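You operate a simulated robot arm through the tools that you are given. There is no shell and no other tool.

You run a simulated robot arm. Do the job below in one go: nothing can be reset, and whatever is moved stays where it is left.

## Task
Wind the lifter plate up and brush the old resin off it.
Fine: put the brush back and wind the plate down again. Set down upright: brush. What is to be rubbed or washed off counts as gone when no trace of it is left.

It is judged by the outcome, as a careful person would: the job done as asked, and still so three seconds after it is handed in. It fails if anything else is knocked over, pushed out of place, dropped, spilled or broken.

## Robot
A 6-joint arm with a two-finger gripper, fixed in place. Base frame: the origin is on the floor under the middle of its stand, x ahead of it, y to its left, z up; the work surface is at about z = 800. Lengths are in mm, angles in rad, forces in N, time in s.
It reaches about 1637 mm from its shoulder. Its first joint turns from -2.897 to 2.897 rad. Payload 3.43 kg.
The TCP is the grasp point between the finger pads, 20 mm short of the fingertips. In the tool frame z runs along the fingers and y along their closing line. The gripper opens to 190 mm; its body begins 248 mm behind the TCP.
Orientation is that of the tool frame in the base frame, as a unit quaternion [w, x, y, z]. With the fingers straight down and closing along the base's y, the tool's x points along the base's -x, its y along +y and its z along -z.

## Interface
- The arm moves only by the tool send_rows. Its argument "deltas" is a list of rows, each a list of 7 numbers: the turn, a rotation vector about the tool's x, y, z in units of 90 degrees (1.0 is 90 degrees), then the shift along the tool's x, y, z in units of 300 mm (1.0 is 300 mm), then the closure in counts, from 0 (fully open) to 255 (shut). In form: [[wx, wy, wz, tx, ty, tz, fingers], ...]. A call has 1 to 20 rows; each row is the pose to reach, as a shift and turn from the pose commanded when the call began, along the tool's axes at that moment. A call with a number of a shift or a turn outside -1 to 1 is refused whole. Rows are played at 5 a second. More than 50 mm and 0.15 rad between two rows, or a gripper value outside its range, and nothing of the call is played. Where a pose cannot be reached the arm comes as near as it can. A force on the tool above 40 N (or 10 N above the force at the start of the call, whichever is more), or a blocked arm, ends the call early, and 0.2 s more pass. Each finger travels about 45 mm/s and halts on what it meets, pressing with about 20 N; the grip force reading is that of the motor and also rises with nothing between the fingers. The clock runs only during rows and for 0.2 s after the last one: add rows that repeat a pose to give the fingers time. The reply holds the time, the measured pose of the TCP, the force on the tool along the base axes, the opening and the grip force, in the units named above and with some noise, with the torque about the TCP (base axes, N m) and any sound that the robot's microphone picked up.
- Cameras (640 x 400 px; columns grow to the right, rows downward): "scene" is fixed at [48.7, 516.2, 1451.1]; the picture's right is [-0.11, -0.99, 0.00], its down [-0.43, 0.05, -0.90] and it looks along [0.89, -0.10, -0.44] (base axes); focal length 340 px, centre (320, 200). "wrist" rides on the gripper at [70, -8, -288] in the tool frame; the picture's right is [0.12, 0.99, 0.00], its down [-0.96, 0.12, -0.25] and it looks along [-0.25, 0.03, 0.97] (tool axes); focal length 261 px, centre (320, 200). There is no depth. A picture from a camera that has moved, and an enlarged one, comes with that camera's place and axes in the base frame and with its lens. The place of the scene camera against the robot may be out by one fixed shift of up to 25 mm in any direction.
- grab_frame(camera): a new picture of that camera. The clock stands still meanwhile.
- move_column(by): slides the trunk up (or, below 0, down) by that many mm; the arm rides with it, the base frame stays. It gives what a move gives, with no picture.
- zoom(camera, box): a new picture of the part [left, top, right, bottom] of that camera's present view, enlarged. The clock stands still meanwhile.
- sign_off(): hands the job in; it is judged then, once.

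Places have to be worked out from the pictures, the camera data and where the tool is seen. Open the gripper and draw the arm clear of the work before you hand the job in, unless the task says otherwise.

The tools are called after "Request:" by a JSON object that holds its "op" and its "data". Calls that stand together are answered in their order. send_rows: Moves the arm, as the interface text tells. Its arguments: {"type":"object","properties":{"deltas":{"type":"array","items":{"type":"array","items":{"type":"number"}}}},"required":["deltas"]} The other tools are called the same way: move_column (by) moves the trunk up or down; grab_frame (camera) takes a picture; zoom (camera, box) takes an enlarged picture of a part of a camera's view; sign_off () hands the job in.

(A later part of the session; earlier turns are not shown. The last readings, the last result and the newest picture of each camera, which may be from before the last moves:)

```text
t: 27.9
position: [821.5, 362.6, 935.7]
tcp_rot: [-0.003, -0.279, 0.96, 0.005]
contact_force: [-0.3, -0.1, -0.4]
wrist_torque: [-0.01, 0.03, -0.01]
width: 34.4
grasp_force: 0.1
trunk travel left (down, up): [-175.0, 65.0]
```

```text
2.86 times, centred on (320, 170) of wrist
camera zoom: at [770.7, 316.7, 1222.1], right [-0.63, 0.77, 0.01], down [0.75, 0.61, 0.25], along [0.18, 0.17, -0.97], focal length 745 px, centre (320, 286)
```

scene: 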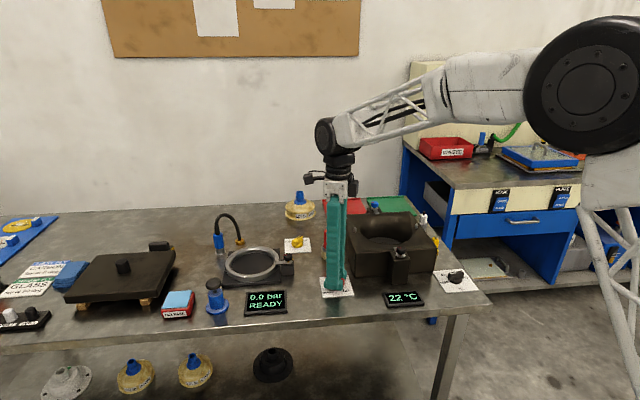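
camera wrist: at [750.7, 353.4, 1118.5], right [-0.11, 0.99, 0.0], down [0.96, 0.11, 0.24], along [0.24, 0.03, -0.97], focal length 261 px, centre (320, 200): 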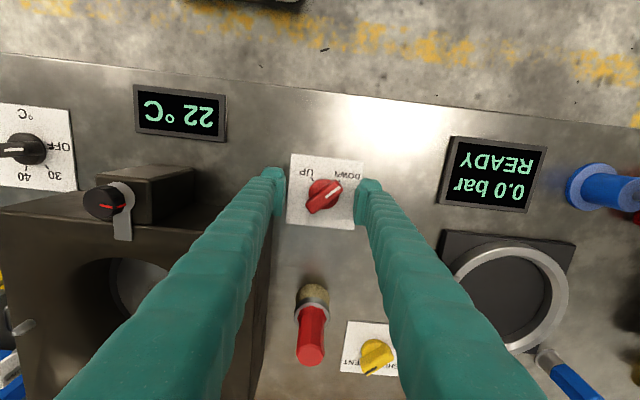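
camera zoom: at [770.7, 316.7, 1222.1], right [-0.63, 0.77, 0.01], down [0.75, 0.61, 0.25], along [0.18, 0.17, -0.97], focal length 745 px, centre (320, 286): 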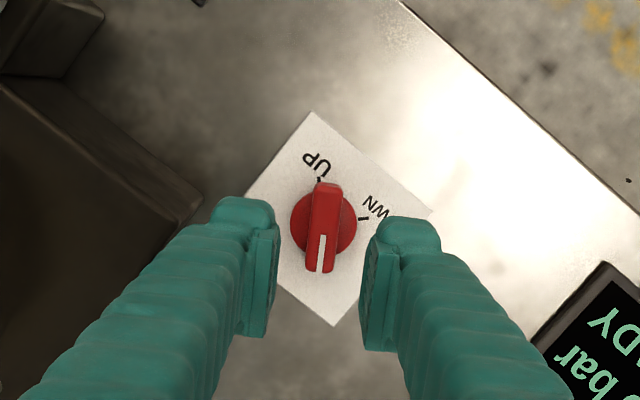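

Aligned with the bar again. Comparing the two opposite views puts the knob about 1.5 mm towards tool +y; I shift, lower and regrip.

Request:
{"op": "send_rows", "data": {"deltas": [[0, 0, 0, 0, 0.005, 0.1, 209], [0, 0, 0, 0, 0.005, 0.2, 209], [0, 0, 0, 0, 0.005, 0.3, 209], [0, 0, 0, 0, 0.005, 0.345, 209], [0, 0, 0, 0, 0.005, 0.345, 209], [0, 0, 0, 0, 0.005, 0.345, 255], [0, 0, 0, 0, 0.005, 0.345, 255], [0, 0, 0, 0, 0.005, 0.345, 255], [0, 0, 0, 0, 0.005, 0.345, 255]]}}

Request:
{"op": "zoom", "data": {"camera": "wrist", "box": [260, 140, 380, 240]}}

```text
t: 29.9
position: [819.6, 365.1, 832.8]
tcp_rot: [-0.004, -0.28, 0.96, 0.005]
contact_force: [-2.9, 1.2, -3.4]
wrist_torque: [0.01, -0.03, 0.01]
width: 14.8
grasp_force: 44.8
trunk travel left (down, up): [-175.0, 65.0]
```

```text
4.00 times, centred on (320, 190) of wrist
camera zoom: at [767.9, 318.9, 1119.2], right [-0.63, 0.77, 0.01], down [0.75, 0.61, 0.25], along [0.18, 0.17, -0.97], focal length 1043 px, centre (320, 240)
```

zoom: 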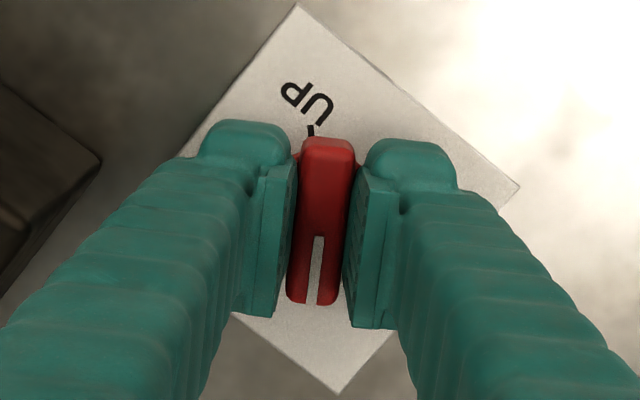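

Gripped with almost no side load. I wind on clockwise by about 76°.

Request:
{"op": "send_rows", "data": {"deltas": [[0, 0, 0.07, 0, 0, 0, 255], [0, 0, 0.14, 0, 0, 0, 255], [0, 0, 0.21, 0, 0, 0, 255], [0, 0, 0.28, 0, 0, 0, 255], [0, 0, 0.35, 0, 0, 0, 255], [0, 0, 0.42, 0, 0, 0, 255], [0, 0, 0.49, 0, 0, 0, 255], [0, 0, 0.56, 0, 0, 0, 255], [0, 0, 0.63, 0, 0, 0, 255], [0, 0, 0.7, 0, 0, 0, 255], [0, 0, 0.77, 0, 0, 0, 255], [0, 0, 0.84, 0, 0, 0, 255], [0, 0, 0.84, 0, 0, 0, 255]]}}

Request:
{"op": "zoom", "data": {"camera": "wrist", "box": [260, 140, 380, 240]}}

Request:
{"op": "zoom", "data": {"camera": "scene", "box": [290, 180, 450, 310]}}

```text
t: 32.8
position: [819.2, 366.1, 833.5]
tcp_rot: [-0.007, 0.369, 0.929, 0.003]
contact_force: [-19.7, -2.5, 0.5]
wrist_torque: [0.02, 0.2, -0.01]
width: 15.1
grasp_force: 45.1
trunk travel left (down, up): [-175.0, 65.0]
```

```text
4.00 times, centred on (320, 190) of wrist
camera zoom: at [766.0, 406.1, 1120.0], right [0.59, 0.8, 0.0], down [0.78, -0.58, 0.23], along [0.19, -0.14, -0.97], focal length 1043 px, centre (320, 240)
```

zoom: 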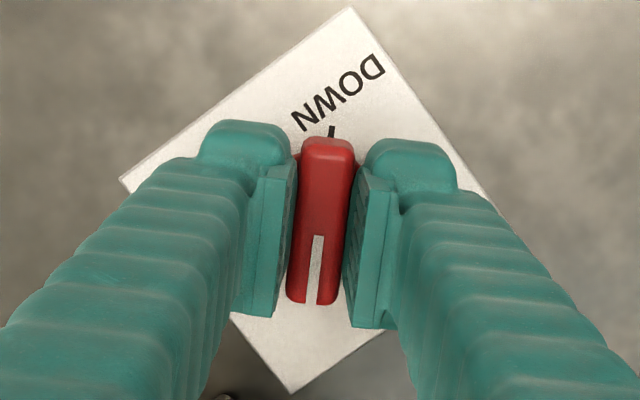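

```text
3.08 times, centred on (370, 245) of scene
camera zoom: at [48.7, 516.2, 1451.1], right [-0.11, -0.99, 0.0], down [-0.43, 0.05, -0.9], along [0.89, -0.1, -0.44], focal length 1047 px, centre (166, 62)
```

zoom: 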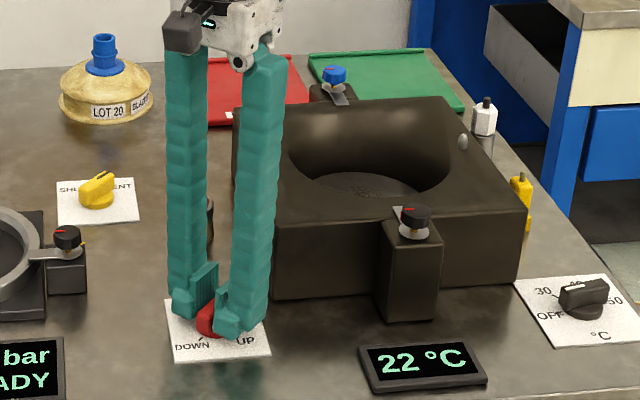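

The plate has begun to rise; the pointer is at about −43°. I trim the centre by ~1.5 mm in −x and wind on towards UP.

Request:
{"op": "send_rows", "data": {"deltas": [[0, 0, 0.0, 0.003, -0.004, 0, 255], [0, 0, 0.07, 0.003, -0.004, 0, 255], [0, 0, 0.14, 0.003, -0.004, 0, 255], [0, 0, 0.21, 0.003, -0.004, 0, 255], [0, 0, 0.28, 0.003, -0.004, 0, 255], [0, 0, 0.35, 0.003, -0.004, 0, 255], [0, 0, 0.42, 0.003, -0.004, 0, 255], [0, 0, 0.49, 0.003, -0.004, 0, 255], [0, 0, 0.56, 0.003, -0.004, 0, 255], [0, 0, 0.63, 0.003, -0.004, 0, 255], [0, 0, 0.7, 0.003, -0.004, 0, 255], [0, 0, 0.77, 0.003, -0.004, 0, 255], [0, 0, 0.84, 0.003, -0.004, 0, 255], [0, 0, 0.84, 0.003, -0.004, 0, 255]]}}

Request:
{"op": "zoom", "data": {"camera": "wrist", "box": [260, 140, 380, 240]}}

Request:
{"op": "zoom", "data": {"camera": "scene", "box": [290, 180, 450, 310]}}

```text
t: 35.8
position: [820.7, 364.1, 833.7]
tcp_rot: [-0.007, 0.861, 0.508, -0.002]
contact_force: [20.2, 9.9, 1.2]
wrist_torque: [0.03, -0.19, 0.0]
width: 15.0
grasp_force: 45.0
trunk travel left (down, up): [-175.0, 65.0]
```

```text
4.00 times, centred on (320, 190) of wrist
camera zoom: at [849.4, 429.6, 1119.5], right [0.93, -0.38, -0.01], down [-0.36, -0.9, 0.24], along [-0.1, -0.22, -0.97], focal length 1043 px, centre (320, 240)
```

zoom: 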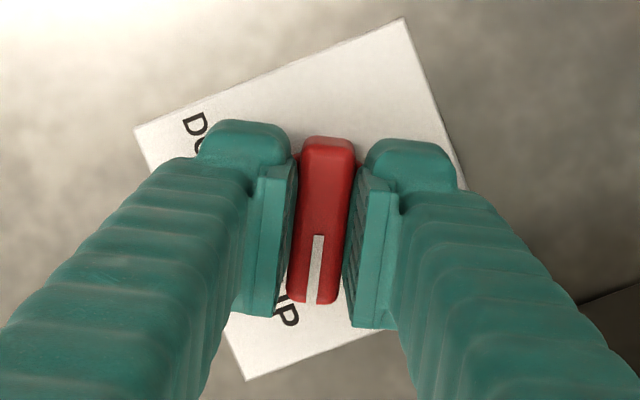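

```text
3.08 times, centred on (370, 245) of scene
camera zoom: at [48.7, 516.2, 1451.1], right [-0.11, -0.99, 0.0], down [-0.43, 0.05, -0.9], along [0.89, -0.1, -0.44], focal length 1047 px, centre (166, 62)
```

zoom: 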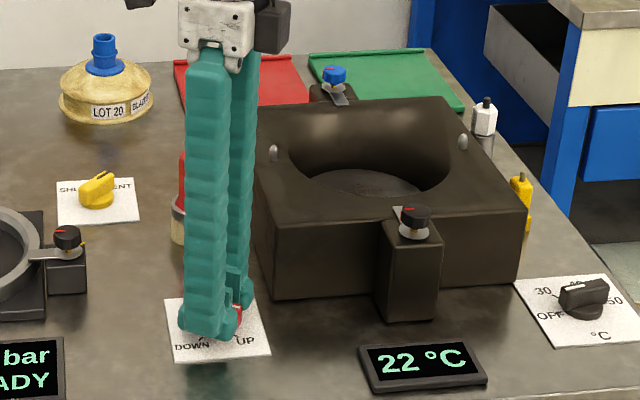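

Pointer at about −119°, some 16° short of UP. I finish the turn gently and watch for the end stop torque.

Request:
{"op": "send_rows", "data": {"deltas": [[0, 0, 0.0, 0.003, 0.003, 0, 255], [0, 0, 0.05, 0.003, 0.003, 0, 255], [0, 0, 0.1, 0.003, 0.003, 0, 255], [0, 0, 0.15, 0.003, 0.003, 0, 255], [0, 0, 0.19, 0.003, 0.003, 0, 255], [0, 0, 0.19, 0.003, 0.003, 0, 255]]}}

Request:
{"op": "zoom", "data": {"camera": "scene", "box": [290, 180, 450, 310]}}

```text
t: 37.1
position: [819.4, 365.0, 833.7]
tcp_rot: [-0.006, 0.927, 0.375, -0.003]
contact_force: [-3.2, -4.1, 12.6]
wrist_torque: [-0.26, 0.22, 0.27]
width: 14.9
grasp_force: 44.7
trunk travel left (down, up): [-175.0, 65.0]
```

```text
3.08 times, centred on (370, 245) of scene
camera zoom: at [48.7, 516.2, 1451.1], right [-0.11, -0.99, 0.0], down [-0.43, 0.05, -0.9], along [0.89, -0.1, -0.44], focal length 1047 px, centre (166, 62)
```

zoom: 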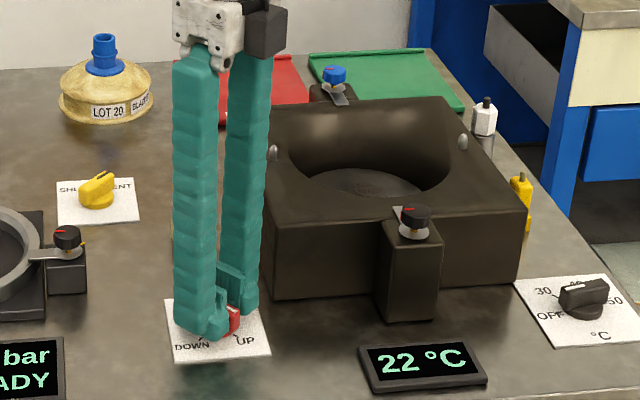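

+0.27 N·m reaction and the pointer at ~−136°: the knob is at its UP stop. I release, and rise clear.

Request:
{"op": "send_rows", "data": {"deltas": [[0, 0, 0, 0, 0, 0, 205], [0, 0, 0, 0, 0, 0, 205], [0, 0, 0, 0, 0, 0, 205], [0, 0, 0, 0, 0, -0.12, 205], [0, 0, 0, 0, 0, -0.24, 205], [0, 0, 0, 0, 0, -0.36, 205], [0, 0, 0, 0, 0, -0.48, 205], [0, 0, 0, 0, 0, -0.6, 205], [0, 0, 0, 0, 0, -0.72, 205], [0, 0, 0, 0, 0, -0.72, 205]]}}

Request:
{"op": "grab_frame", "data": {"camera": "wrist"}}

Request:
{"op": "zoom", "data": {"camera": "scene", "box": [290, 180, 450, 310]}}

```text
t: 39.4
position: [825.0, 362.9, 1047.3]
tcp_rot: [-0.007, 0.927, 0.375, -0.003]
contact_force: [-0.1, 0.2, 0.1]
wrist_torque: [0.02, 0.02, -0.01]
width: 37.3
grasp_force: 0.0
trunk travel left (down, up): [-175.0, 65.0]
```

```text
taken
camera wrist: at [871.9, 416.3, 1333.8], right [0.78, -0.63, -0.01], down [-0.61, -0.75, 0.25], along [-0.17, -0.18, -0.97], focal length 261 px, centre (320, 200)
```

wrist: 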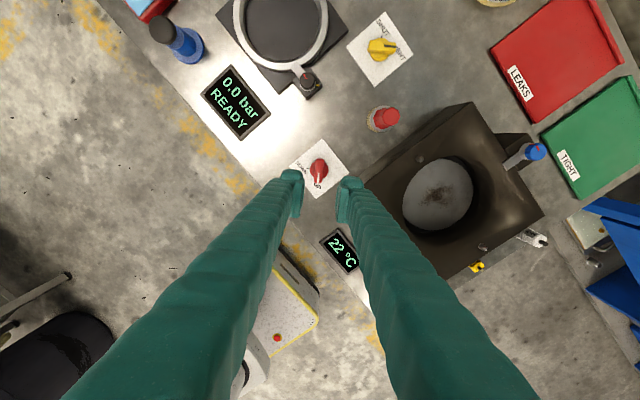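

```text
3.08 times, centred on (370, 245) of scene
camera zoom: at [48.7, 516.2, 1451.1], right [-0.11, -0.99, 0.0], down [-0.43, 0.05, -0.9], along [0.89, -0.1, -0.44], focal length 1047 px, centre (166, 62)
```

zoom: 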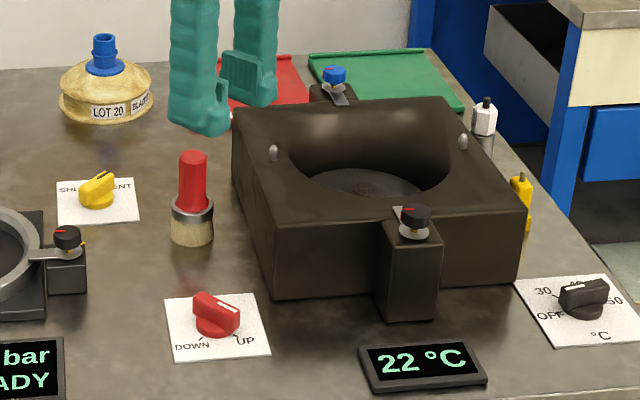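

The knob points at UP and stays there. Now I zoom on the cavity and on the brush.

Request:
{"op": "zoom", "data": {"camera": "wrist", "box": [360, 100, 540, 260]}}

Request:
{"op": "zoom", "data": {"camera": "wrist", "box": [340, 80, 430, 150]}}

Request:
{"op": "zoom", "data": {"camera": "scene", "box": [340, 200, 440, 280]}}

Request:
{"op": "zoom", "data": {"camera": "scene", "box": [310, 215, 360, 265]}}

```text
2.50 times, centred on (450, 180) of wrist
camera zoom: at [871.9, 416.3, 1333.8], right [0.78, -0.63, -0.01], down [-0.61, -0.75, 0.25], along [-0.17, -0.18, -0.97], focal length 652 px, centre (-5, 250)
```

zoom: 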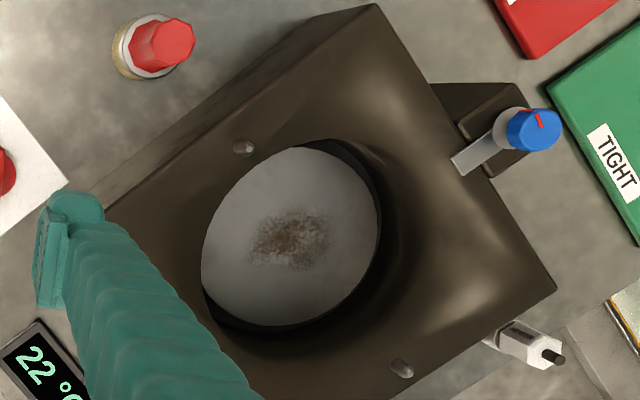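

```text
5.71 times, centred on (385, 115) of wrist
camera zoom: at [871.9, 416.3, 1333.8], right [0.78, -0.63, -0.01], down [-0.61, -0.75, 0.25], along [-0.17, -0.18, -0.97], focal length 1489 px, centre (-51, 686)
```

zoom: 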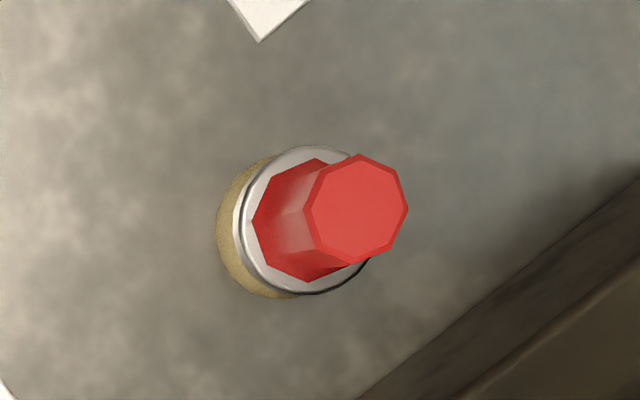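

```text
5.00 times, centred on (390, 240) of scene
camera zoom: at [48.7, 516.2, 1451.1], right [-0.11, -0.99, 0.0], down [-0.43, 0.05, -0.9], along [0.89, -0.1, -0.44], focal length 1701 px, centre (-30, 0)
```

zoom: 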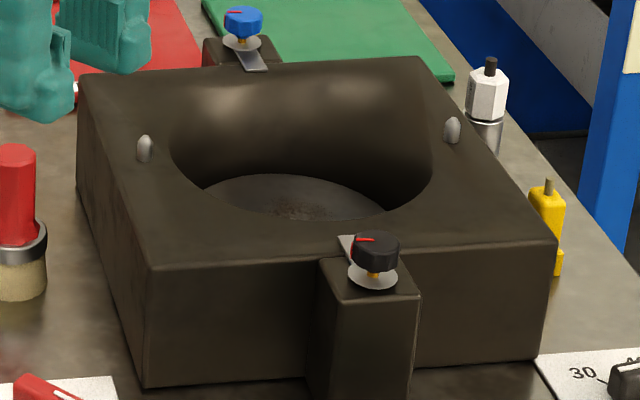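

```text
8.00 times, centred on (335, 240) of scene
camera zoom: at [48.7, 516.2, 1451.1], right [-0.11, -0.99, 0.0], down [-0.43, 0.05, -0.9], along [0.89, -0.1, -0.44], focal length 2722 px, centre (200, -120)
```

zoom: 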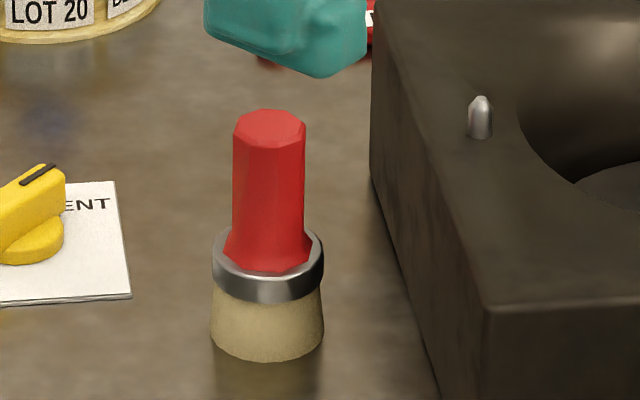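

The plate is raised and shows a brown patch at its centre. The brush stands at about (971, 370), handle ~29 mm wide with its top near z = 897. I move above it with the fingers closing along x (clear of the mould), levelling the small tool tilt on the way.

Request:
{"op": "send_rows", "data": {"deltas": [[-0.0013, -0.0006, -0.073, 0.052, 0.046, 0, 170], [-0.0026, -0.0011, -0.146, 0.104, 0.092, 0, 150], [-0.0039, -0.0017, -0.219, 0.157, 0.138, 0, 150], [-0.0053, -0.0022, -0.292, 0.209, 0.184, 0, 150], [-0.0066, -0.0028, -0.365, 0.261, 0.23, 0, 150], [-0.0079, -0.0033, -0.438, 0.314, 0.276, 0, 150], [-0.0092, -0.0039, -0.51, 0.366, 0.321, 0, 150], [-0.0092, -0.0039, -0.51, 0.366, 0.321, 0, 150]]}}

Request:
{"op": "grab_frame", "data": {"camera": "wrist"}}

Request:
{"op": "zoom", "data": {"camera": "wrist", "box": [260, 120, 380, 220]}}

```text
t: 41.1
position: [968.5, 368.9, 1046.6]
tcp_rot: [0.0, 0.707, 0.707, 0.0]
contact_force: [0.7, -0.5, -0.3]
wrist_torque: [-0.01, 0.04, -0.02]
width: 78.4
grasp_force: 0.0
trunk travel left (down, up): [-175.0, 65.0]
```

```text
taken
camera wrist: at [960.3, 442.3, 1332.3], right [0.99, 0.12, 0.0], down [0.12, -0.96, 0.25], along [0.03, -0.25, -0.97], focal length 261 px, centre (320, 200)
```

wrist: 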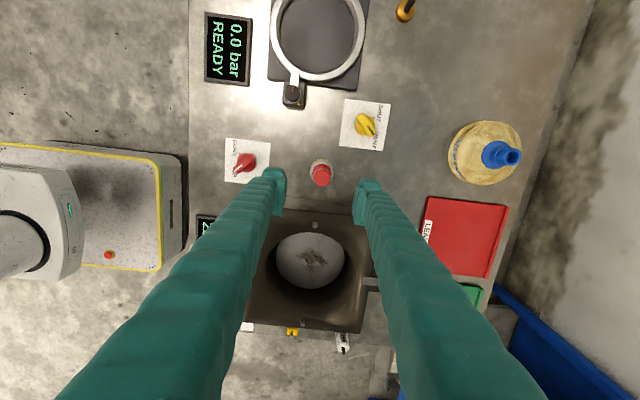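

```text
4.00 times, centred on (320, 170) of wrist
camera zoom: at [960.3, 442.3, 1332.3], right [0.99, 0.12, 0.0], down [0.12, -0.96, 0.25], along [0.03, -0.25, -0.97], focal length 1043 px, centre (320, 320)
```

zoom: 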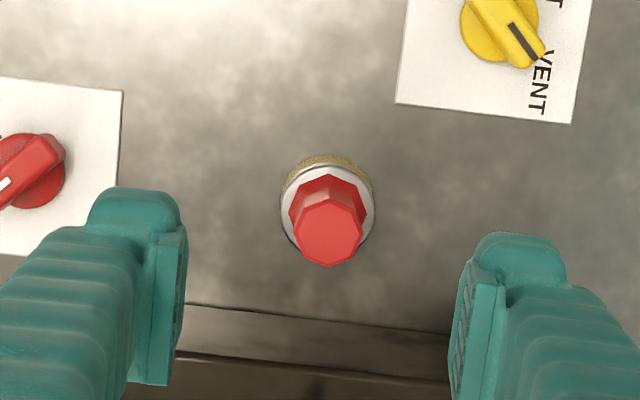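

The tool is exactly vertical. The handle appears at about (972, 367), 4 mm from the TCP axis. I shift and lower to just above the handle to centre more precisely.

Request:
{"op": "send_rows", "data": {"deltas": [[0, 0, 0, -0.0047, 0.0117, 0.13, 150], [0, 0, 0, -0.0047, 0.0117, 0.26, 150], [0, 0, 0, -0.0047, 0.0117, 0.38, 150], [0, 0, 0, -0.0047, 0.0117, 0.38, 150]]}}

Request:
{"op": "zoom", "data": {"camera": "wrist", "box": [260, 140, 380, 240]}}

Request:
{"op": "zoom", "data": {"camera": "scene", "box": [290, 190, 390, 270]}}

```text
t: 42.1
position: [971.5, 368.7, 931.9]
tcp_rot: [0.001, 0.707, 0.707, -0.001]
contact_force: [-0.4, 0.4, -0.6]
wrist_torque: [-0.02, -0.02, 0.01]
width: 78.2
grasp_force: 0.1
trunk travel left (down, up): [-175.0, 65.0]
```

```text
4.00 times, centred on (320, 190) of wrist
camera zoom: at [962.0, 441.3, 1219.2], right [0.99, 0.12, 0.0], down [0.11, -0.96, 0.25], along [0.03, -0.25, -0.97], focal length 1043 px, centre (320, 240)
```

zoom: 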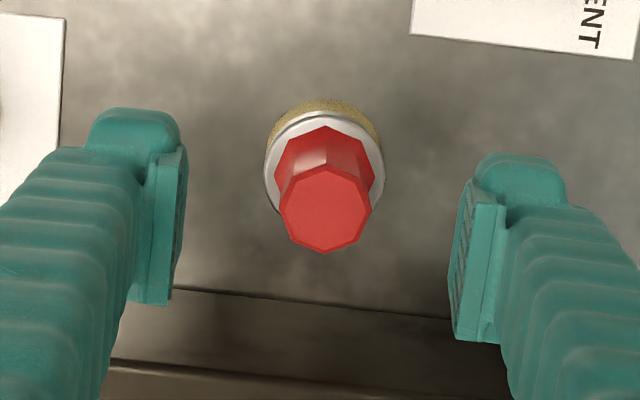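

```text
5.00 times, centred on (340, 230) of scene
camera zoom: at [48.7, 516.2, 1451.1], right [-0.11, -0.99, 0.0], down [-0.43, 0.05, -0.9], along [0.89, -0.1, -0.44], focal length 1701 px, centre (220, 50)
```

zoom: 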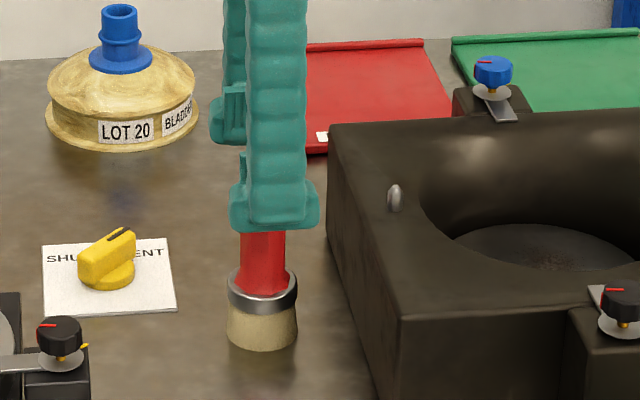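

Centred within ~1 mm. I lower to TCP z ≈ 878 (tips just above the ferrule's flare) and close on the handle.

Request:
{"op": "send_rows", "data": {"deltas": [[0, 0, 0, 0, 0.001, 0.09, 150], [0, 0, 0, 0, 0.001, 0.18, 150], [0, 0, 0, 0, 0.001, 0.18, 150], [0, 0, 0, 0, 0.001, 0.18, 190], [0, 0, 0, 0, 0.001, 0.18, 255], [0, 0, 0, 0, 0.001, 0.18, 255], [0, 0, 0, 0, 0.001, 0.18, 255], [0, 0, 0, 0, 0.001, 0.18, 255]]}}

Request:
{"op": "zoom", "data": {"camera": "wrist", "box": [260, 140, 380, 240]}}

Request:
{"op": "zoom", "data": {"camera": "scene", "box": [290, 190, 390, 270]}}

```text
t: 44.0
position: [972.5, 368.2, 880.7]
tcp_rot: [0.001, 0.707, 0.707, 0.0]
contact_force: [-0.3, -0.4, -0.3]
wrist_torque: [0.0, -0.02, -0.02]
width: 27.9
grasp_force: 19.5
trunk travel left (down, up): [-175.0, 65.0]
```

```text
4.00 times, centred on (320, 190) of wrist
camera zoom: at [964.1, 441.3, 1166.5], right [0.99, 0.12, 0.0], down [0.11, -0.96, 0.25], along [0.03, -0.25, -0.97], focal length 1043 px, centre (320, 240)
```

zoom: 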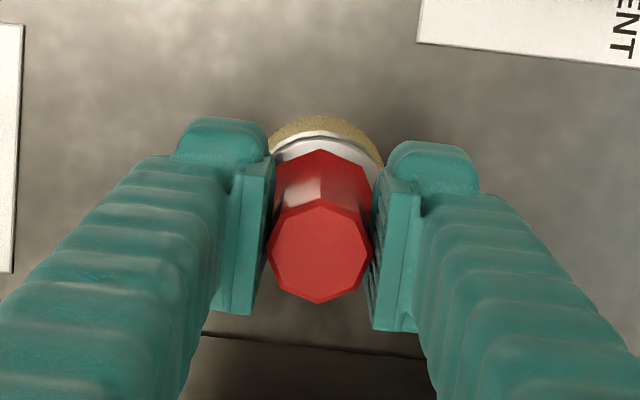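

```text
5.00 times, centred on (340, 230) of scene
camera zoom: at [48.7, 516.2, 1451.1], right [-0.11, -0.99, 0.0], down [-0.43, 0.05, -0.9], along [0.89, -0.1, -0.44], focal length 1701 px, centre (220, 50)
```

zoom: 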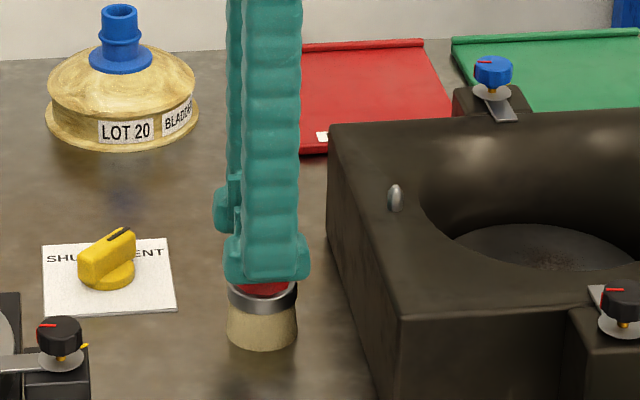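

Gripped at 27.9 mm. I let the grip settle, then lift straight up by 130 mm.

Request:
{"op": "send_rows", "data": {"deltas": [[0, 0, 0, 0, 0, 0, 255], [0, 0, 0, 0, 0, 0, 255], [0, 0, 0, 0, 0, 0, 255], [0, 0, 0, 0, 0, -0.05, 255], [0, 0, 0, 0, 0, -0.15, 255], [0, 0, 0, 0, 0, -0.25, 255], [0, 0, 0, 0, 0, -0.35, 255], [0, 0, 0, 0, 0, -0.4333, 255], [0, 0, 0, 0, 0, -0.4333, 255]]}}

Request:
{"op": "zoom", "data": {"camera": "scene", "box": [290, 150, 430, 270]}}

Request:
{"op": "grab_frame", "data": {"camera": "wrist"}}

```text
t: 46.0
position: [972.1, 368.1, 1009.8]
tcp_rot: [0.001, 0.707, 0.707, 0.0]
contact_force: [-0.1, -1.1, -1.6]
wrist_torque: [0.01, 0.01, 0.02]
width: 27.8
grasp_force: 20.1
trunk travel left (down, up): [-175.0, 65.0]
```

```text
3.33 times, centred on (360, 210) of scene
camera zoom: at [48.7, 516.2, 1451.1], right [-0.11, -0.99, 0.0], down [-0.43, 0.05, -0.9], along [0.89, -0.1, -0.44], focal length 1134 px, centre (187, 167)
```

zoom: 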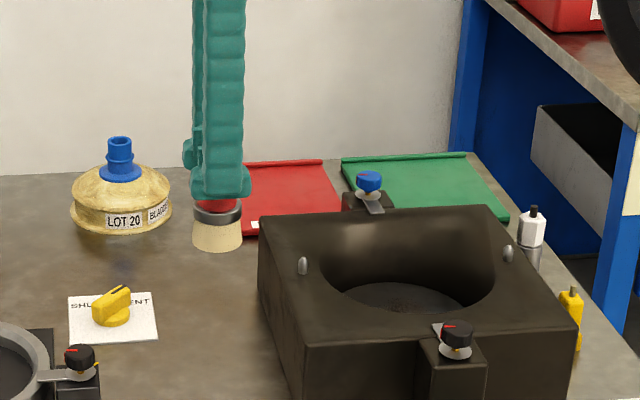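

```text
taken
camera wrist: at [963.6, 440.4, 1296.2], right [0.99, 0.12, 0.0], down [0.11, -0.96, 0.25], along [0.03, -0.25, -0.97], focal length 261 px, centre (320, 200)
```

wrist: 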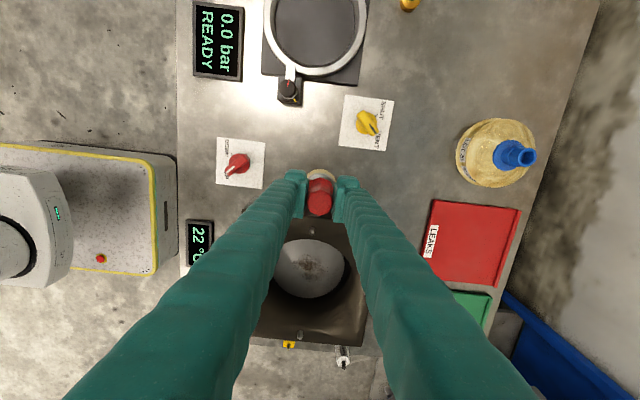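

The brush is held well. I zoom at the plate from here to locate it and the resin.

Request:
{"op": "zoom", "data": {"camera": "wrist", "box": [250, 210, 380, 350]}}

```text
2.86 times, centred on (315, 280) of wrist
camera zoom: at [963.6, 440.4, 1296.2], right [0.99, 0.12, 0.0], down [0.11, -0.96, 0.25], along [0.03, -0.25, -0.97], focal length 745 px, centre (334, -29)
```

zoom: 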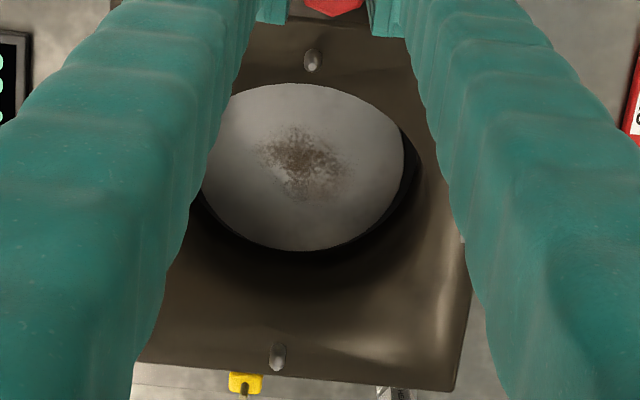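

The plate (radius ~70 mm) is centred near (972, 181) with its top around z ≈ 825–837; the patch is about ±36 × ±32 mm around (974, 183). I carry the brush over the cavity at a safe height.

Request:
{"op": "send_rows", "data": {"deltas": [[0, 0, 0, -0.07, 0.001, 0, 255], [0, 0, 0, -0.19, 0.002, 0, 255], [0, 0, 0, -0.31, 0.003, 0, 255], [0, 0, 0, -0.43, 0.005, 0, 255], [0, 0, 0, -0.54, 0.006, 0, 255], [0, 0, 0, -0.6167, 0.006, 0, 255], [0, 0, 0, -0.6167, 0.006, 0, 255]]}}

Request:
{"op": "grab_frame", "data": {"camera": "wrist"}}

Request:
{"op": "zoom", "data": {"camera": "scene", "box": [320, 140, 460, 290]}}

```text
t: 47.5
position: [974.6, 183.1, 1008.4]
tcp_rot: [0.0, 0.707, 0.707, -0.001]
contact_force: [0.4, 1.1, -1.5]
wrist_torque: [0.06, 0.0, 0.01]
width: 28.0
grasp_force: 19.8
trunk travel left (down, up): [-175.0, 65.0]
```

```text
taken
camera wrist: at [965.8, 255.0, 1294.8], right [0.99, 0.12, 0.0], down [0.11, -0.96, 0.25], along [0.03, -0.25, -0.97], focal length 261 px, centre (320, 200)
```

wrist: 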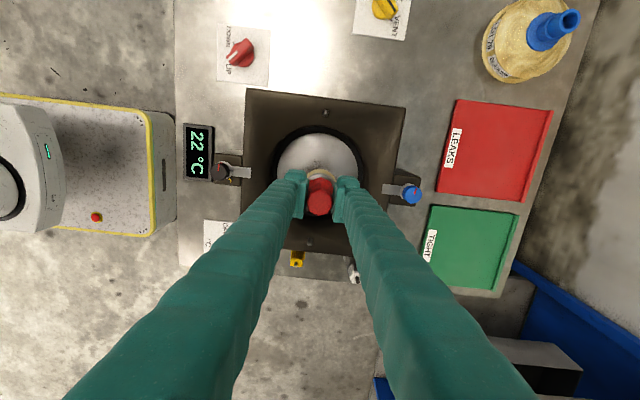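

```text
2.67 times, centred on (390, 215) of scene
camera zoom: at [48.7, 516.2, 1451.1], right [-0.11, -0.99, 0.0], down [-0.43, 0.05, -0.9], along [0.89, -0.1, -0.44], focal length 907 px, centre (133, 160)
```

zoom: 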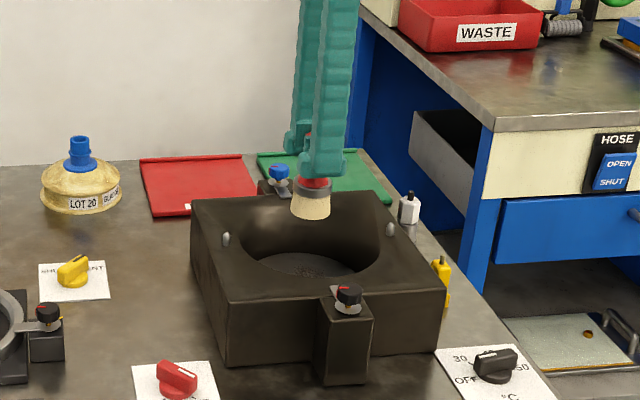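

I zoom into the cavity to check the brush's alignment with the plate before going down.

Request:
{"op": "zoom", "data": {"camera": "wrist", "box": [230, 80, 420, 260]}}

```text
2.22 times, centred on (325, 170) of wrist
camera zoom: at [965.8, 255.0, 1294.8], right [0.99, 0.12, 0.0], down [0.11, -0.96, 0.25], along [0.03, -0.25, -0.97], focal length 579 px, centre (309, 267)
```

zoom: 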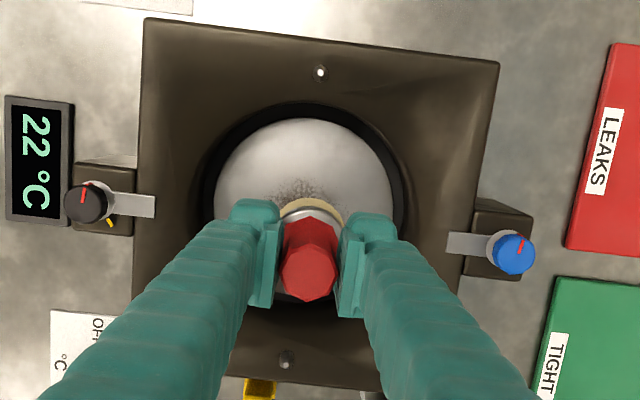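

Everything lines up: fingertips will stay above the mould's top even with the brush on the plate. I descend to about 12 mm above the expected plate level.

Request:
{"op": "send_rows", "data": {"deltas": [[0, 0, 0, 0, 0, 0.1, 255], [0, 0, 0, 0, 0, 0.2, 255], [0, 0, 0, 0, 0, 0.265, 255], [0, 0, 0, 0, 0, 0.265, 255]]}}

Request:
{"op": "zoom", "data": {"camera": "scene", "box": [330, 170, 450, 280]}}

Request:
{"op": "zoom", "data": {"camera": "wrist", "box": [230, 80, 420, 260]}}

```text
t: 48.5
position: [974.0, 183.3, 930.3]
tcp_rot: [0.002, 0.707, 0.707, 0.0]
contact_force: [0.4, -0.3, -0.5]
wrist_torque: [0.02, 0.02, 0.0]
width: 27.8
grasp_force: 20.6
trunk travel left (down, up): [-175.0, 65.0]
```

```text
3.64 times, centred on (390, 225) of scene
camera zoom: at [48.7, 516.2, 1451.1], right [-0.11, -0.99, 0.0], down [-0.43, 0.05, -0.9], along [0.89, -0.1, -0.44], focal length 1237 px, centre (66, 109)
```

zoom: 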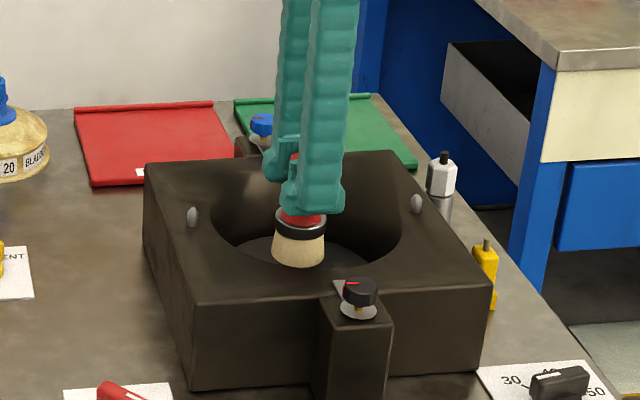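

```text
2.22 times, centred on (325, 170) of wrist
camera zoom: at [966.2, 256.4, 1215.9], right [0.99, 0.12, 0.0], down [0.11, -0.96, 0.25], along [0.03, -0.25, -0.97], focal length 579 px, centre (309, 267)
```

zoom: 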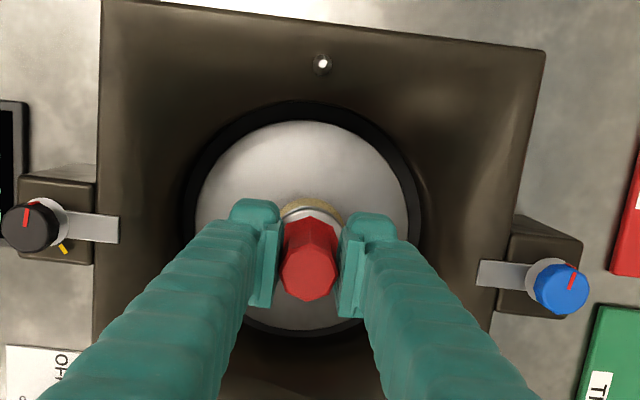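

No contact yet. I feel my way down in ~1.2 mm steps.

Request:
{"op": "send_rows", "data": {"deltas": [[0, 0, 0, 0, 0, 0.004, 255], [0, 0, 0, 0, 0, 0.008, 255], [0, 0, 0, 0, 0, 0.012, 255], [0, 0, 0, 0, 0, 0.016, 255], [0, 0, 0, 0, 0, 0.02, 255], [0, 0, 0, 0, 0, 0.024, 255], [0, 0, 0, 0, 0, 0.028, 255], [0, 0, 0, 0, 0, 0.032, 255]]}}

```text
t: 50.4
position: [975.1, 184.4, 921.2]
tcp_rot: [0.001, 0.707, 0.707, 0.0]
contact_force: [-0.8, -0.4, -0.8]
wrist_torque: [0.04, 0.02, 0.02]
width: 27.5
grasp_force: 20.3
trunk travel left (down, up): [-175.0, 65.0]
```

Still free at z = 921. I continue down in 1 mm steps.

Request:
{"op": "send_rows", "data": {"deltas": [[0, 0, 0, 0, 0, 0.0035, 255], [0, 0, 0, 0, 0, 0.007, 255], [0, 0, 0, 0, 0, 0.0105, 255], [0, 0, 0, 0, 0, 0.014, 255], [0, 0, 0, 0, 0, 0.0175, 255], [0, 0, 0, 0, 0, 0.021, 255]]}}

```text
t: 51.8
position: [974.4, 184.4, 915.1]
tcp_rot: [0.002, 0.708, 0.707, 0.0]
contact_force: [-0.5, 0.4, -0.7]
wrist_torque: [0.05, -0.01, 0.0]
width: 27.7
grasp_force: 20.2
trunk travel left (down, up): [-175.0, 65.0]
```

No contact yet at z = 915; I keep stepping down.

Request:
{"op": "send_rows", "data": {"deltas": [[0, 0, 0, 0, 0, 0.003, 255], [0, 0, 0, 0, 0, 0.006, 255], [0, 0, 0, 0, 0, 0.009, 255], [0, 0, 0, 0, 0, 0.012, 255], [0, 0, 0, 0, 0, 0.015, 255], [0, 0, 0, 0, 0, 0.018, 255]]}}

Request:
{"op": "zoom", "data": {"camera": "scene", "box": [350, 190, 430, 260]}}

```text
t: 53.1
position: [974.7, 183.5, 910.1]
tcp_rot: [0.001, 0.708, 0.706, 0.0]
contact_force: [0.4, 0.0, -1.5]
wrist_torque: [0.01, 0.01, 0.01]
width: 27.7
grasp_force: 20.1
trunk travel left (down, up): [-175.0, 65.0]
```

```text
5.71 times, centred on (390, 225) of scene
camera zoom: at [48.7, 516.2, 1451.1], right [-0.11, -0.99, 0.0], down [-0.43, 0.05, -0.9], along [0.89, -0.1, -0.44], focal length 1944 px, centre (-80, 57)
```

zoom: 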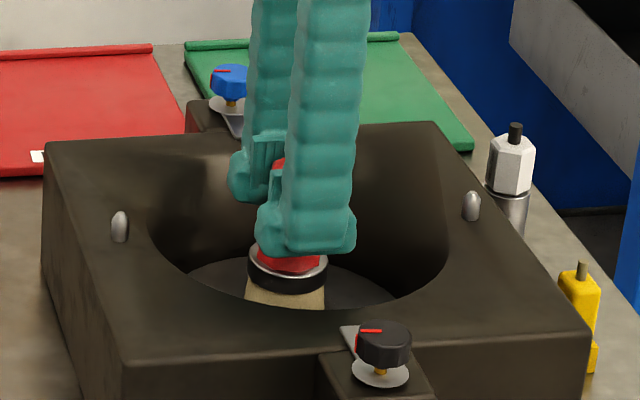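

Still free at z = 910. I continue feeling down.

Request:
{"op": "send_rows", "data": {"deltas": [[0, 0, 0, 0, 0, 0.003, 255], [0, 0, 0, 0, 0, 0.006, 255], [0, 0, 0, 0, 0, 0.009, 255], [0, 0, 0, 0, 0, 0.012, 255], [0, 0, 0, 0, 0, 0.015, 255], [0, 0, 0, 0, 0, 0.018, 255], [0, 0, 0, 0, 0, 0.021, 255], [0, 0, 0, 0, 0, 0.024, 255]]}}

```text
t: 55.0
position: [974.7, 183.4, 902.1]
tcp_rot: [0.001, 0.707, 0.707, 0.001]
contact_force: [3.1, 1.2, 8.5]
wrist_torque: [0.06, -0.1, 0.04]
width: 27.4
grasp_force: 19.9
trunk travel left (down, up): [-175.0, 65.0]
```

Contact: +8.5 N at TCP z ≈ 902 (plate top ≈ 821). I scrub with back-and-forth strokes along x over the centre and the +y half of the patch at this light pressure.

Request:
{"op": "send_rows", "data": {"deltas": [[0, 0, 0, 0, 0.0467, 0, 255], [0, 0, 0, 0, 0.0933, 0, 255], [0, 0, 0, 0, 0.0467, 0, 255], [0, 0, 0, 0, 0, 0, 255], [0, 0, 0, 0, -0.0467, 0, 255], [0, 0, 0, 0, -0.0933, 0, 255], [0, 0, 0, 0.04, -0.0933, 0, 255], [0, 0, 0, 0.04, -0.0467, 0, 255], [0, 0, 0, 0.04, 0, 0, 255], [0, 0, 0, 0.04, 0.0467, 0, 255], [0, 0, 0, 0.04, 0.0933, 0, 255], [0, 0, 0, 0.08, 0.06, 0, 255], [0, 0, 0, 0.08, 0, 0, 255], [0, 0, 0, 0.08, -0.06, 0, 255], [0, 0, 0, 0.04, -0.04, 0, 255], [0, 0, 0, 0, 0, 0, 255]]}}

Request:
{"op": "zoom", "data": {"camera": "wrist", "box": [230, 80, 420, 260]}}

```text
t: 58.4
position: [976.2, 184.3, 901.0]
tcp_rot: [0.001, 0.707, 0.708, 0.0]
contact_force: [-0.7, 0.8, -0.4]
wrist_torque: [-0.02, -0.07, -0.03]
width: 27.4
grasp_force: 20.1
trunk travel left (down, up): [-175.0, 65.0]
```

```text
2.22 times, centred on (325, 170) of wrist
camera zoom: at [966.4, 257.0, 1188.0], right [0.99, 0.12, 0.0], down [0.11, -0.96, 0.25], along [0.03, -0.25, -0.97], focal length 579 px, centre (309, 267)
```

zoom: 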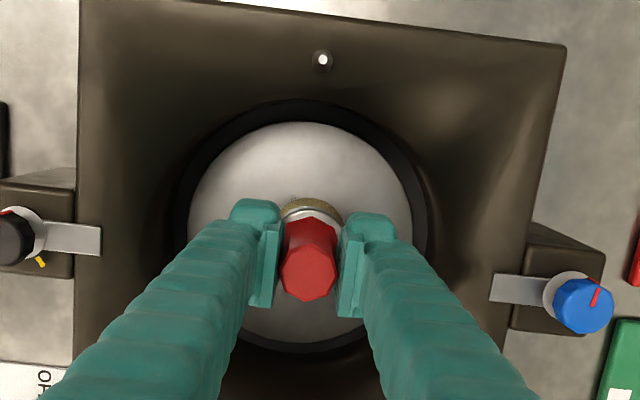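

Pressure dropped to about zero (the brush may have settled slightly in the grip). I press about 1.5 mm more and scrub the −y half.

Request:
{"op": "send_rows", "data": {"deltas": [[0, 0, 0, 0, 0, 0.003, 255], [0, 0, 0, 0, 0, 0.005, 255], [0, 0, 0, 0, 0.0467, 0.005, 255], [0, 0, 0, 0, 0.0933, 0.005, 255], [0, 0, 0, -0.04, 0.0933, 0.005, 255], [0, 0, 0, -0.04, 0.0467, 0.005, 255], [0, 0, 0, -0.04, 0, 0.005, 255], [0, 0, 0, -0.04, -0.0467, 0.005, 255], [0, 0, 0, -0.04, -0.0933, 0.005, 255], [0, 0, 0, -0.08, -0.06, 0.005, 255], [0, 0, 0, -0.08, 0, 0.005, 255], [0, 0, 0, -0.08, 0.06, 0.005, 255], [0, 0, 0, -0.04, 0.04, 0.005, 255], [0, 0, 0, 0, 0, 0.005, 255]]}}

Request:
{"op": "zoom", "data": {"camera": "wrist", "box": [230, 80, 420, 260]}}

```text
t: 61.4
position: [973.3, 184.9, 899.7]
tcp_rot: [0.001, 0.708, 0.707, 0.0]
contact_force: [0.0, 1.1, 4.8]
wrist_torque: [0.11, 0.04, -0.01]
width: 27.5
grasp_force: 19.8
trunk travel left (down, up): [-175.0, 65.0]
```

```text
2.22 times, centred on (325, 170) of wrist
camera zoom: at [964.8, 256.2, 1185.6], right [0.99, 0.12, 0.0], down [0.11, -0.96, 0.25], along [0.03, -0.25, -0.97], focal length 579 px, centre (309, 267)
```

zoom: 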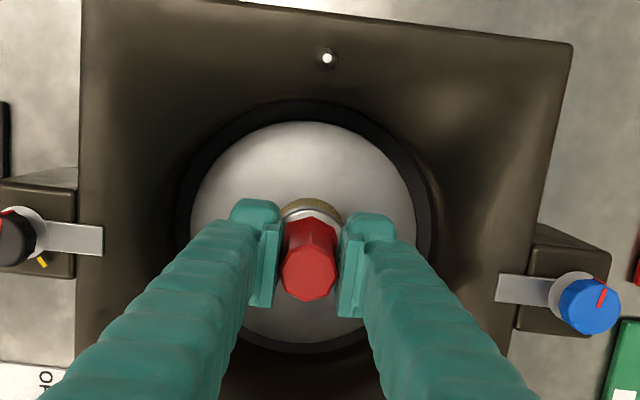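

About 5 N of pressure now and the visible part looks clean. I do a second pass with strokes along y to cover the whole patch before inspecting.

Request:
{"op": "send_rows", "data": {"deltas": [[0, 0, 0, 0.05, 0, 0.001, 255], [0, 0, 0, 0.1, 0, 0.001, 255], [0, 0, 0, 0.1, 0.04, 0.001, 255], [0, 0, 0, 0.05, 0.05, 0.001, 255], [0, 0, 0, 0, 0.05, 0.001, 255], [0, 0, 0, -0.05, 0.05, 0.001, 255], [0, 0, 0, -0.1, 0.04, 0.001, 255], [0, 0, 0, -0.06, 0.09, 0.001, 255], [0, 0, 0, 0, 0.1, 0.001, 255], [0, 0, 0, 0.06, 0.08, 0.001, 255], [0, 0, 0, 0.1, 0, 0.001, 255], [0, 0, 0, 0.1, -0.05, 0.001, 255], [0, 0, 0, 0.05, -0.05, 0.001, 255], [0, 0, 0, 0, -0.05, 0.001, 255], [0, 0, 0, -0.05, -0.05, 0.001, 255], [0, 0, 0, -0.1, -0.05, 0.001, 255], [0, 0, 0, -0.06, -0.1, 0.001, 255], [0, 0, 0, 0, -0.11, 0.001, 255], [0, 0, 0, 0.06, -0.1, 0.001, 255], [0, 0, 0, 0, 0, 0.001, 255]]}}

```text
t: 65.5
position: [971.0, 185.2, 901.9]
tcp_rot: [0.001, 0.707, 0.707, 0.0]
contact_force: [0.5, 0.4, -0.7]
wrist_torque: [-0.06, -0.09, -0.01]
width: 27.5
grasp_force: 19.6
trunk travel left (down, up): [-175.0, 65.0]
```

I lift the brush out and move it back toward +y so that the wrist camera can see the plate.

Request:
{"op": "send_rows", "data": {"deltas": [[0, 0, 0, 0, 0, -0.12, 255], [0, 0, 0, 0, 0, -0.24, 255], [0, 0, 0, 0, 0, -0.36, 255], [0, 0, 0, 0.13, 0, -0.36, 255], [0, 0, 0, 0.26, 0, -0.36, 255], [0, 0, 0, 0.38, 0, -0.36, 255], [0, 0, 0, 0.48, 0, -0.36, 255], [0, 0, 0, 0.48, 0, -0.36, 255]]}}

Request:
{"op": "zoom", "data": {"camera": "wrist", "box": [250, 190, 380, 310]}}

Request:
{"op": "zoom", "data": {"camera": "scene", "box": [320, 140, 460, 270]}}

```text
t: 67.3
position: [975.4, 327.1, 1008.3]
tcp_rot: [0.001, 0.708, 0.707, 0.0]
contact_force: [-0.1, 0.7, -1.9]
wrist_torque: [-0.01, 0.02, 0.02]
width: 27.3
grasp_force: 20.4
trunk travel left (down, up): [-175.0, 65.0]
```

```text
3.33 times, centred on (315, 250) of wrist
camera zoom: at [966.3, 400.5, 1294.7], right [0.99, 0.12, 0.0], down [0.11, -0.96, 0.25], along [0.03, -0.25, -0.97], focal length 869 px, centre (337, 33)
```

zoom: 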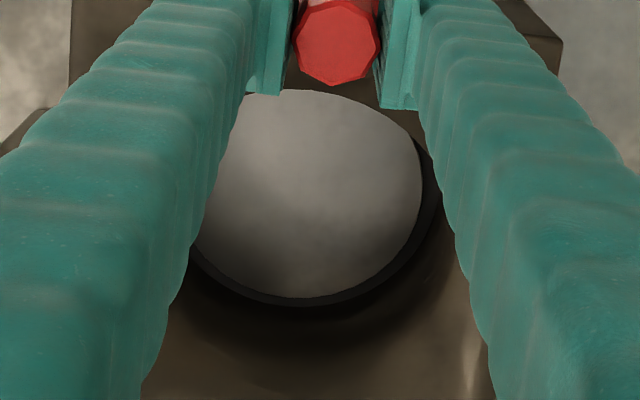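

```text
3.08 times, centred on (390, 205) of scene
camera zoom: at [48.7, 516.2, 1451.1], right [-0.11, -0.99, 0.0], down [-0.43, 0.05, -0.9], along [0.89, -0.1, -0.44], focal length 1047 px, centre (105, 185)
```

zoom: 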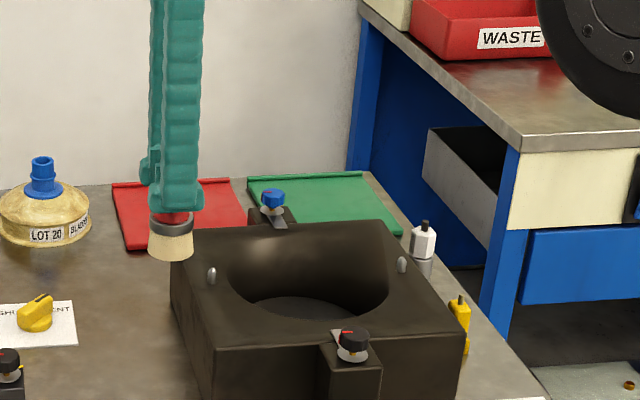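

The plate looks clean; I zoom in harder to look for any remaining trace.

Request:
{"op": "zoom", "data": {"camera": "wrist", "box": [280, 205, 340, 250]}}

Request:
{"op": "zoom", "data": {"camera": "wrist", "box": [310, 205, 370, 250]}}

Request:
{"op": "zoom", "data": {"camera": "wrist", "box": [290, 240, 360, 290]}}

```text
8.89 times, centred on (310, 228) of wrist
camera zoom: at [966.3, 400.5, 1294.7], right [0.99, 0.12, 0.0], down [0.11, -0.96, 0.25], along [0.03, -0.25, -0.97], focal length 2317 px, centre (409, -44)
```

zoom: 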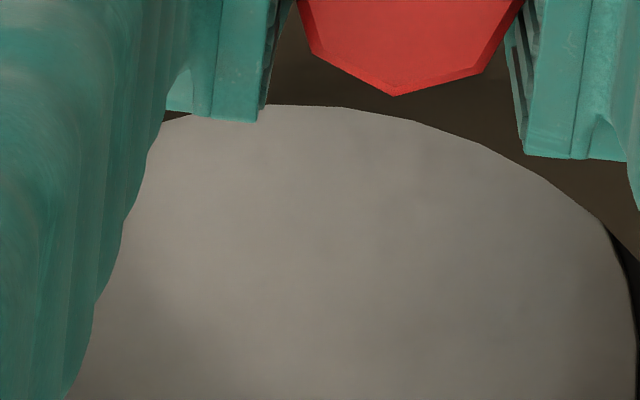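

```text
8.89 times, centred on (340, 228) of wrist
camera zoom: at [966.3, 400.5, 1294.7], right [0.99, 0.12, 0.0], down [0.11, -0.96, 0.25], along [0.03, -0.25, -0.97], focal length 2317 px, centre (142, -44)
```

zoom: 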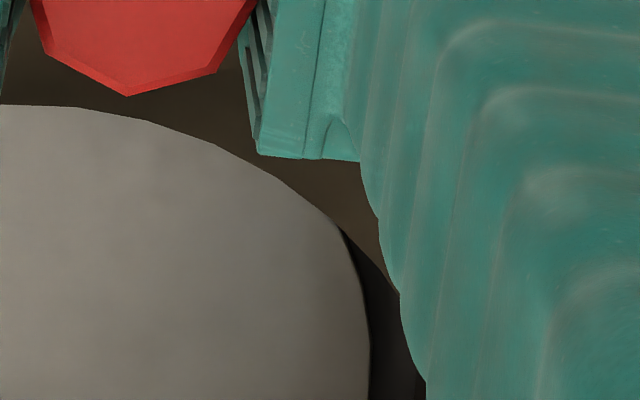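

```text
8.00 times, centred on (325, 265) of wrist
camera zoom: at [966.3, 400.5, 1294.7], right [0.99, 0.12, 0.0], down [0.11, -0.96, 0.25], along [0.03, -0.25, -0.97], focal length 2085 px, centre (280, -320)
```

zoom: 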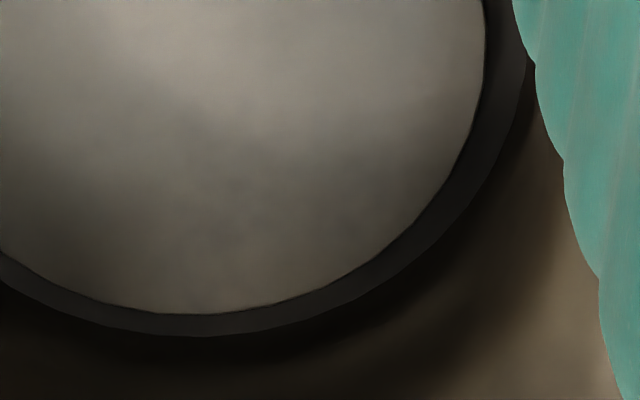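

No trace visible on the part in view. I take the brush back over its original spot (972.5, 368.2) and lower to just above the table.

Request:
{"op": "send_rows", "data": {"deltas": [[0, 0, 0, 0.07, -0.005, 0, 255], [0, 0, 0, 0.137, -0.0085, 0, 255], [0, 0, 0, 0.137, -0.0085, 0.1, 255], [0, 0, 0, 0.137, -0.0085, 0.2, 255], [0, 0, 0, 0.137, -0.0085, 0.3, 255], [0, 0, 0, 0.137, -0.0085, 0.39, 255], [0, 0, 0, 0.137, -0.0085, 0.39, 255]]}}

Request:
{"op": "zoom", "data": {"camera": "scene", "box": [310, 200, 370, 270]}}

```text
t: 69.0
position: [972.1, 368.7, 889.2]
tcp_rot: [0.001, 0.707, 0.708, 0.0]
contact_force: [0.2, -0.3, -0.9]
wrist_torque: [-0.02, 0.03, -0.02]
width: 27.2
grasp_force: 20.4
trunk travel left (down, up): [-175.0, 65.0]
```

```text
5.71 times, centred on (340, 235) of scene
camera zoom: at [48.7, 516.2, 1451.1], right [-0.11, -0.99, 0.0], down [-0.43, 0.05, -0.9], along [0.89, -0.1, -0.44], focal length 1944 px, centre (206, 0)
```

zoom: 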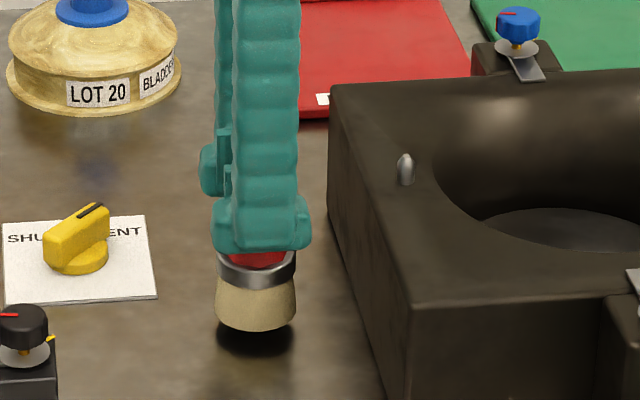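

The brush hangs upright a few mm above the table. I lower in 1 mm steps until it touches.

Request:
{"op": "send_rows", "data": {"deltas": [[0, 0, 0, 0, 0, 0.0045, 255], [0, 0, 0, 0, 0, 0.009, 255], [0, 0, 0, 0, 0, 0.0135, 255], [0, 0, 0, 0, 0, 0.018, 255], [0, 0, 0, 0, 0, 0.0215, 255], [0, 0, 0, 0, 0, 0.0215, 255]]}}

```text
t: 70.3
position: [971.8, 367.9, 884.6]
tcp_rot: [0.001, 0.707, 0.707, 0.0]
contact_force: [0.1, 0.6, -1.2]
wrist_torque: [-0.02, 0.02, 0.02]
width: 27.6
grasp_force: 20.1
trunk travel left (down, up): [-175.0, 65.0]
```

Still free at z ≈ 884; I continue.

Request:
{"op": "send_rows", "data": {"deltas": [[0, 0, 0, 0, 0, 0.0035, 255], [0, 0, 0, 0, 0, 0.007, 255], [0, 0, 0, 0, 0, 0.0105, 255], [0, 0, 0, 0, 0, 0.013, 255], [0, 0, 0, 0, 0, 0.013, 255]]}}

```text
t: 71.5
position: [971.7, 367.9, 880.0]
tcp_rot: [0.001, 0.707, 0.707, 0.0]
contact_force: [-0.2, 0.2, 0.6]
wrist_torque: [-0.05, 0.03, -0.02]
width: 27.3
grasp_force: 20.3
trunk travel left (down, up): [-175.0, 65.0]
```

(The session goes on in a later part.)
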